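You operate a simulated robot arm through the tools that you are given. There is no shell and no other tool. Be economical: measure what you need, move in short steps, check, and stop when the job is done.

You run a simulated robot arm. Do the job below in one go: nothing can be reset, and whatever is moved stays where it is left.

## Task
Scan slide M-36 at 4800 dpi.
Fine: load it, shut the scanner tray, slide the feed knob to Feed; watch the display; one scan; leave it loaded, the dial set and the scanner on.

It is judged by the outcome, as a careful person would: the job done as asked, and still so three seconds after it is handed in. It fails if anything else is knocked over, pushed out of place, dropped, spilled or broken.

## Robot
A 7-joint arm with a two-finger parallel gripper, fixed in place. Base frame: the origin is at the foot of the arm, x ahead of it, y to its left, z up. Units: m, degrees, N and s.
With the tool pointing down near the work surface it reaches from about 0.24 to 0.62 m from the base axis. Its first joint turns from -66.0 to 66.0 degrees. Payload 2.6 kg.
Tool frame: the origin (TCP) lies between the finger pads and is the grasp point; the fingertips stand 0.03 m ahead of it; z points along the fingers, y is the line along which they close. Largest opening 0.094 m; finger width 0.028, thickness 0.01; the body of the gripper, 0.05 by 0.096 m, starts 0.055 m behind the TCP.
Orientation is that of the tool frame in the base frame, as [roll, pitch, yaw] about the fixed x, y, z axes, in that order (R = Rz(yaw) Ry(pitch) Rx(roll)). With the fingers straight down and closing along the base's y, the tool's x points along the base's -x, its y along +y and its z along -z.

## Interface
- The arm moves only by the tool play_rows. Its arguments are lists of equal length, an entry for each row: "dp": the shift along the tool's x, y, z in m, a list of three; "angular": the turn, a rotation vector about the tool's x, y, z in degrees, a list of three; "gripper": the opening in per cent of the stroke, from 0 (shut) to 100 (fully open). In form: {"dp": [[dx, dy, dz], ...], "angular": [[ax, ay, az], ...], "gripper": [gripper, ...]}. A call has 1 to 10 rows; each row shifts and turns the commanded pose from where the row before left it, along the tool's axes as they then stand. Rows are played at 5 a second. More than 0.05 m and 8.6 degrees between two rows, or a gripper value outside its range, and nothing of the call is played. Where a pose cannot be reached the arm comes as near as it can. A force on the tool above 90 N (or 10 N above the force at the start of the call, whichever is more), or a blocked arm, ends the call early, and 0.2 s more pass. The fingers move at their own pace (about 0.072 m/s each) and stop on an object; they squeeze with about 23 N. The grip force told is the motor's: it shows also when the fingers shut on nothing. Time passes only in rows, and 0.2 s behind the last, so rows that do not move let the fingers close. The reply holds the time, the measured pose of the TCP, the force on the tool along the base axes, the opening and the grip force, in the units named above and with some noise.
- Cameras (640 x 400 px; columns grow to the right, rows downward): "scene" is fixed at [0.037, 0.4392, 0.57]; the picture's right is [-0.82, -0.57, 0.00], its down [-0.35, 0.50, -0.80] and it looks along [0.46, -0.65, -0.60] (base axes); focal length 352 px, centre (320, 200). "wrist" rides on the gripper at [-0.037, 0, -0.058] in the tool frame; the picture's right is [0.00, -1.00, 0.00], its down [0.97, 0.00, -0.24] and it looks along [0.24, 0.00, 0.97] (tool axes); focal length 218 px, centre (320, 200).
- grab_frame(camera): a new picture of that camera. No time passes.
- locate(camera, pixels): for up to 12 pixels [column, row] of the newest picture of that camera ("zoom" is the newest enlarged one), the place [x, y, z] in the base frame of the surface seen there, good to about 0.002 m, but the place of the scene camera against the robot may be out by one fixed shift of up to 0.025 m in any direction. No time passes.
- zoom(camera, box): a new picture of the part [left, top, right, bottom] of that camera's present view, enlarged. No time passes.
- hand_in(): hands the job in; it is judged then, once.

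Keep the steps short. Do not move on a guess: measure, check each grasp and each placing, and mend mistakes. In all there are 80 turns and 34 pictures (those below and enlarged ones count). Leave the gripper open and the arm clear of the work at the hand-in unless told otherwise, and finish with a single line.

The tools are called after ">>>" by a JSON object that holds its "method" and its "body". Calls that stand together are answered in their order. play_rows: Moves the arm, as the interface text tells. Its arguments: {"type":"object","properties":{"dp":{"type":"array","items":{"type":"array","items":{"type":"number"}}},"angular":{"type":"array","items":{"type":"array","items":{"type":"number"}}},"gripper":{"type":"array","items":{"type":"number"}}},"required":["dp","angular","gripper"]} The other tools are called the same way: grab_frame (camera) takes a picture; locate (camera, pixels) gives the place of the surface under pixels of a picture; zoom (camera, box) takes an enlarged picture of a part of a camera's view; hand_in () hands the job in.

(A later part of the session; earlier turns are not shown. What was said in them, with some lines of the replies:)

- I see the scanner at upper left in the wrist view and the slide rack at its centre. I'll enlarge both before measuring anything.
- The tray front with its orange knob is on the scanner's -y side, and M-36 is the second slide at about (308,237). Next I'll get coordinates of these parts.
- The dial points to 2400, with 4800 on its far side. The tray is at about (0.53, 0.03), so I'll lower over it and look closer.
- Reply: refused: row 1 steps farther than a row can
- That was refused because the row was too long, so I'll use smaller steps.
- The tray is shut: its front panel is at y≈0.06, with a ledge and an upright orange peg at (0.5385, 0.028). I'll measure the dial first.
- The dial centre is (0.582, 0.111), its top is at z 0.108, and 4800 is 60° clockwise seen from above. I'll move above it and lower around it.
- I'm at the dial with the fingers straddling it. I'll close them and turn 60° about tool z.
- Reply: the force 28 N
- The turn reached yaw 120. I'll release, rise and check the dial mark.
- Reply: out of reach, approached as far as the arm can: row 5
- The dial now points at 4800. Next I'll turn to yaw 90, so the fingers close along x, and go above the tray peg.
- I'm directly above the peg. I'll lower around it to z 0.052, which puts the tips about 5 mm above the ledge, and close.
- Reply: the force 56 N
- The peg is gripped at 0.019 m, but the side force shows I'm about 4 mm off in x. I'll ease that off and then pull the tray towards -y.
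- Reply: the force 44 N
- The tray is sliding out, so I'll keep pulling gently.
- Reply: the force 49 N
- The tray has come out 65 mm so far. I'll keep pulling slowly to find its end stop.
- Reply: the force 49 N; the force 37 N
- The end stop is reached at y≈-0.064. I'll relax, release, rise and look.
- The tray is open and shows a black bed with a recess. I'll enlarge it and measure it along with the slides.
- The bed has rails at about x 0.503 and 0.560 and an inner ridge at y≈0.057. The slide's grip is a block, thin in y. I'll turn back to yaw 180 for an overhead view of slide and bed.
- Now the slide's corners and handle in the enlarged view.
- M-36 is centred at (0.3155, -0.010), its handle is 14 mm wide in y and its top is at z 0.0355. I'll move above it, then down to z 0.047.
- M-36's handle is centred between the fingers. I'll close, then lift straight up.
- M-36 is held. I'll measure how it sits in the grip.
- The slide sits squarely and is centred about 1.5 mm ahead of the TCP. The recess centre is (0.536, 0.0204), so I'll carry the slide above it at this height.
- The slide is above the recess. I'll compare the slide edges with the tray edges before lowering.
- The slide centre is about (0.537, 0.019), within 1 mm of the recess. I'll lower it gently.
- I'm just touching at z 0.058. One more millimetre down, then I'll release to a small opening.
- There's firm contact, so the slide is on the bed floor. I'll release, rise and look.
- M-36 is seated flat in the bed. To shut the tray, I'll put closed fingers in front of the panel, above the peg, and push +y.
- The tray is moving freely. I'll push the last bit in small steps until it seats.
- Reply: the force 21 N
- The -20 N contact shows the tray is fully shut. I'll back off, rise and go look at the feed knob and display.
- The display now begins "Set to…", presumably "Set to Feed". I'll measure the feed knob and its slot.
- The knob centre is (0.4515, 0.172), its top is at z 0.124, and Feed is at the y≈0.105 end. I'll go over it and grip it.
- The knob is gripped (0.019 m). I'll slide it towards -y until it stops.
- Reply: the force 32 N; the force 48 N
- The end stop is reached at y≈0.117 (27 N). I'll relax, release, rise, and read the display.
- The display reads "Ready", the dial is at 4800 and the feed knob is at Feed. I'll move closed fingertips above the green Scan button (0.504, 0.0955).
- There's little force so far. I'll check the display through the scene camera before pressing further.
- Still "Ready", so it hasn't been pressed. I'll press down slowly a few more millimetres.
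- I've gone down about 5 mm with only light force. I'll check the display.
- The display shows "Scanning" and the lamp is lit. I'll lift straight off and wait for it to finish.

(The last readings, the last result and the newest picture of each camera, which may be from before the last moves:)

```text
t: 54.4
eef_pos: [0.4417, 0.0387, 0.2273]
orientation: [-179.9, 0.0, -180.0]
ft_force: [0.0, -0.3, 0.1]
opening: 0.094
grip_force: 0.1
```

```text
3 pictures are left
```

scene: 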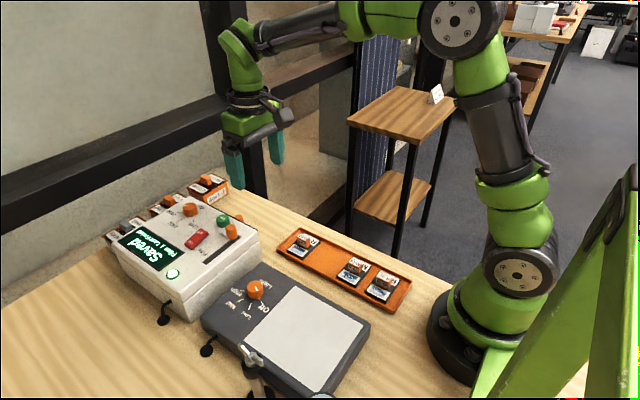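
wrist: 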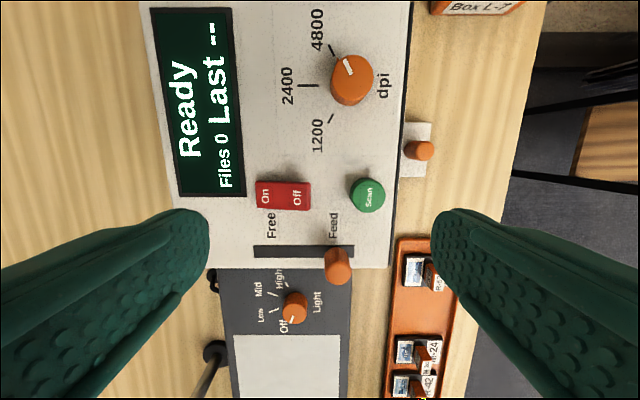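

The display says "Saved". I'll enlarge it to read the record.

>>> {"method": "zoom", "body": {"camera": "scene", "box": [110, 190, 220, 290]}}

```text
4.00 times, centred on (165, 240) of scene
```

zoom: 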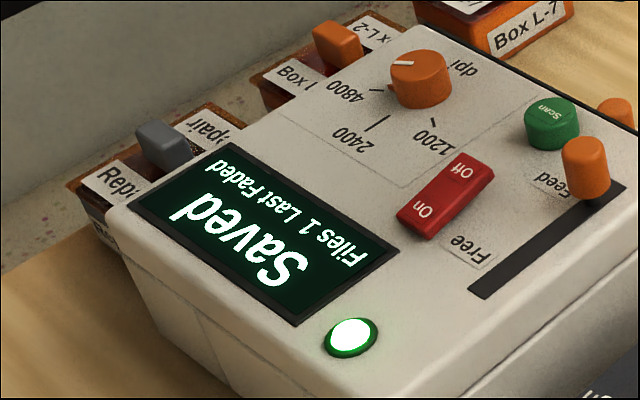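

The display reads "Saved, Files 1, Last Faded": one file is saved, the lamp is green, and the dial is at 4800. The task says one scan and leave it loaded, so I won't rescan. The gripper is open and clear, so I'm handing in.

>>> {"method": "hand_in", "body": {}}

```text
The job is handed in.
```

Slide M-36 was scanned once at 4800 dpi and saved (display: "Saved, Files 1, Last Faded", so the scan is marked faded); it is still loaded with the tray shut, the knob at Feed, the dial at 4800 and the scanner on.
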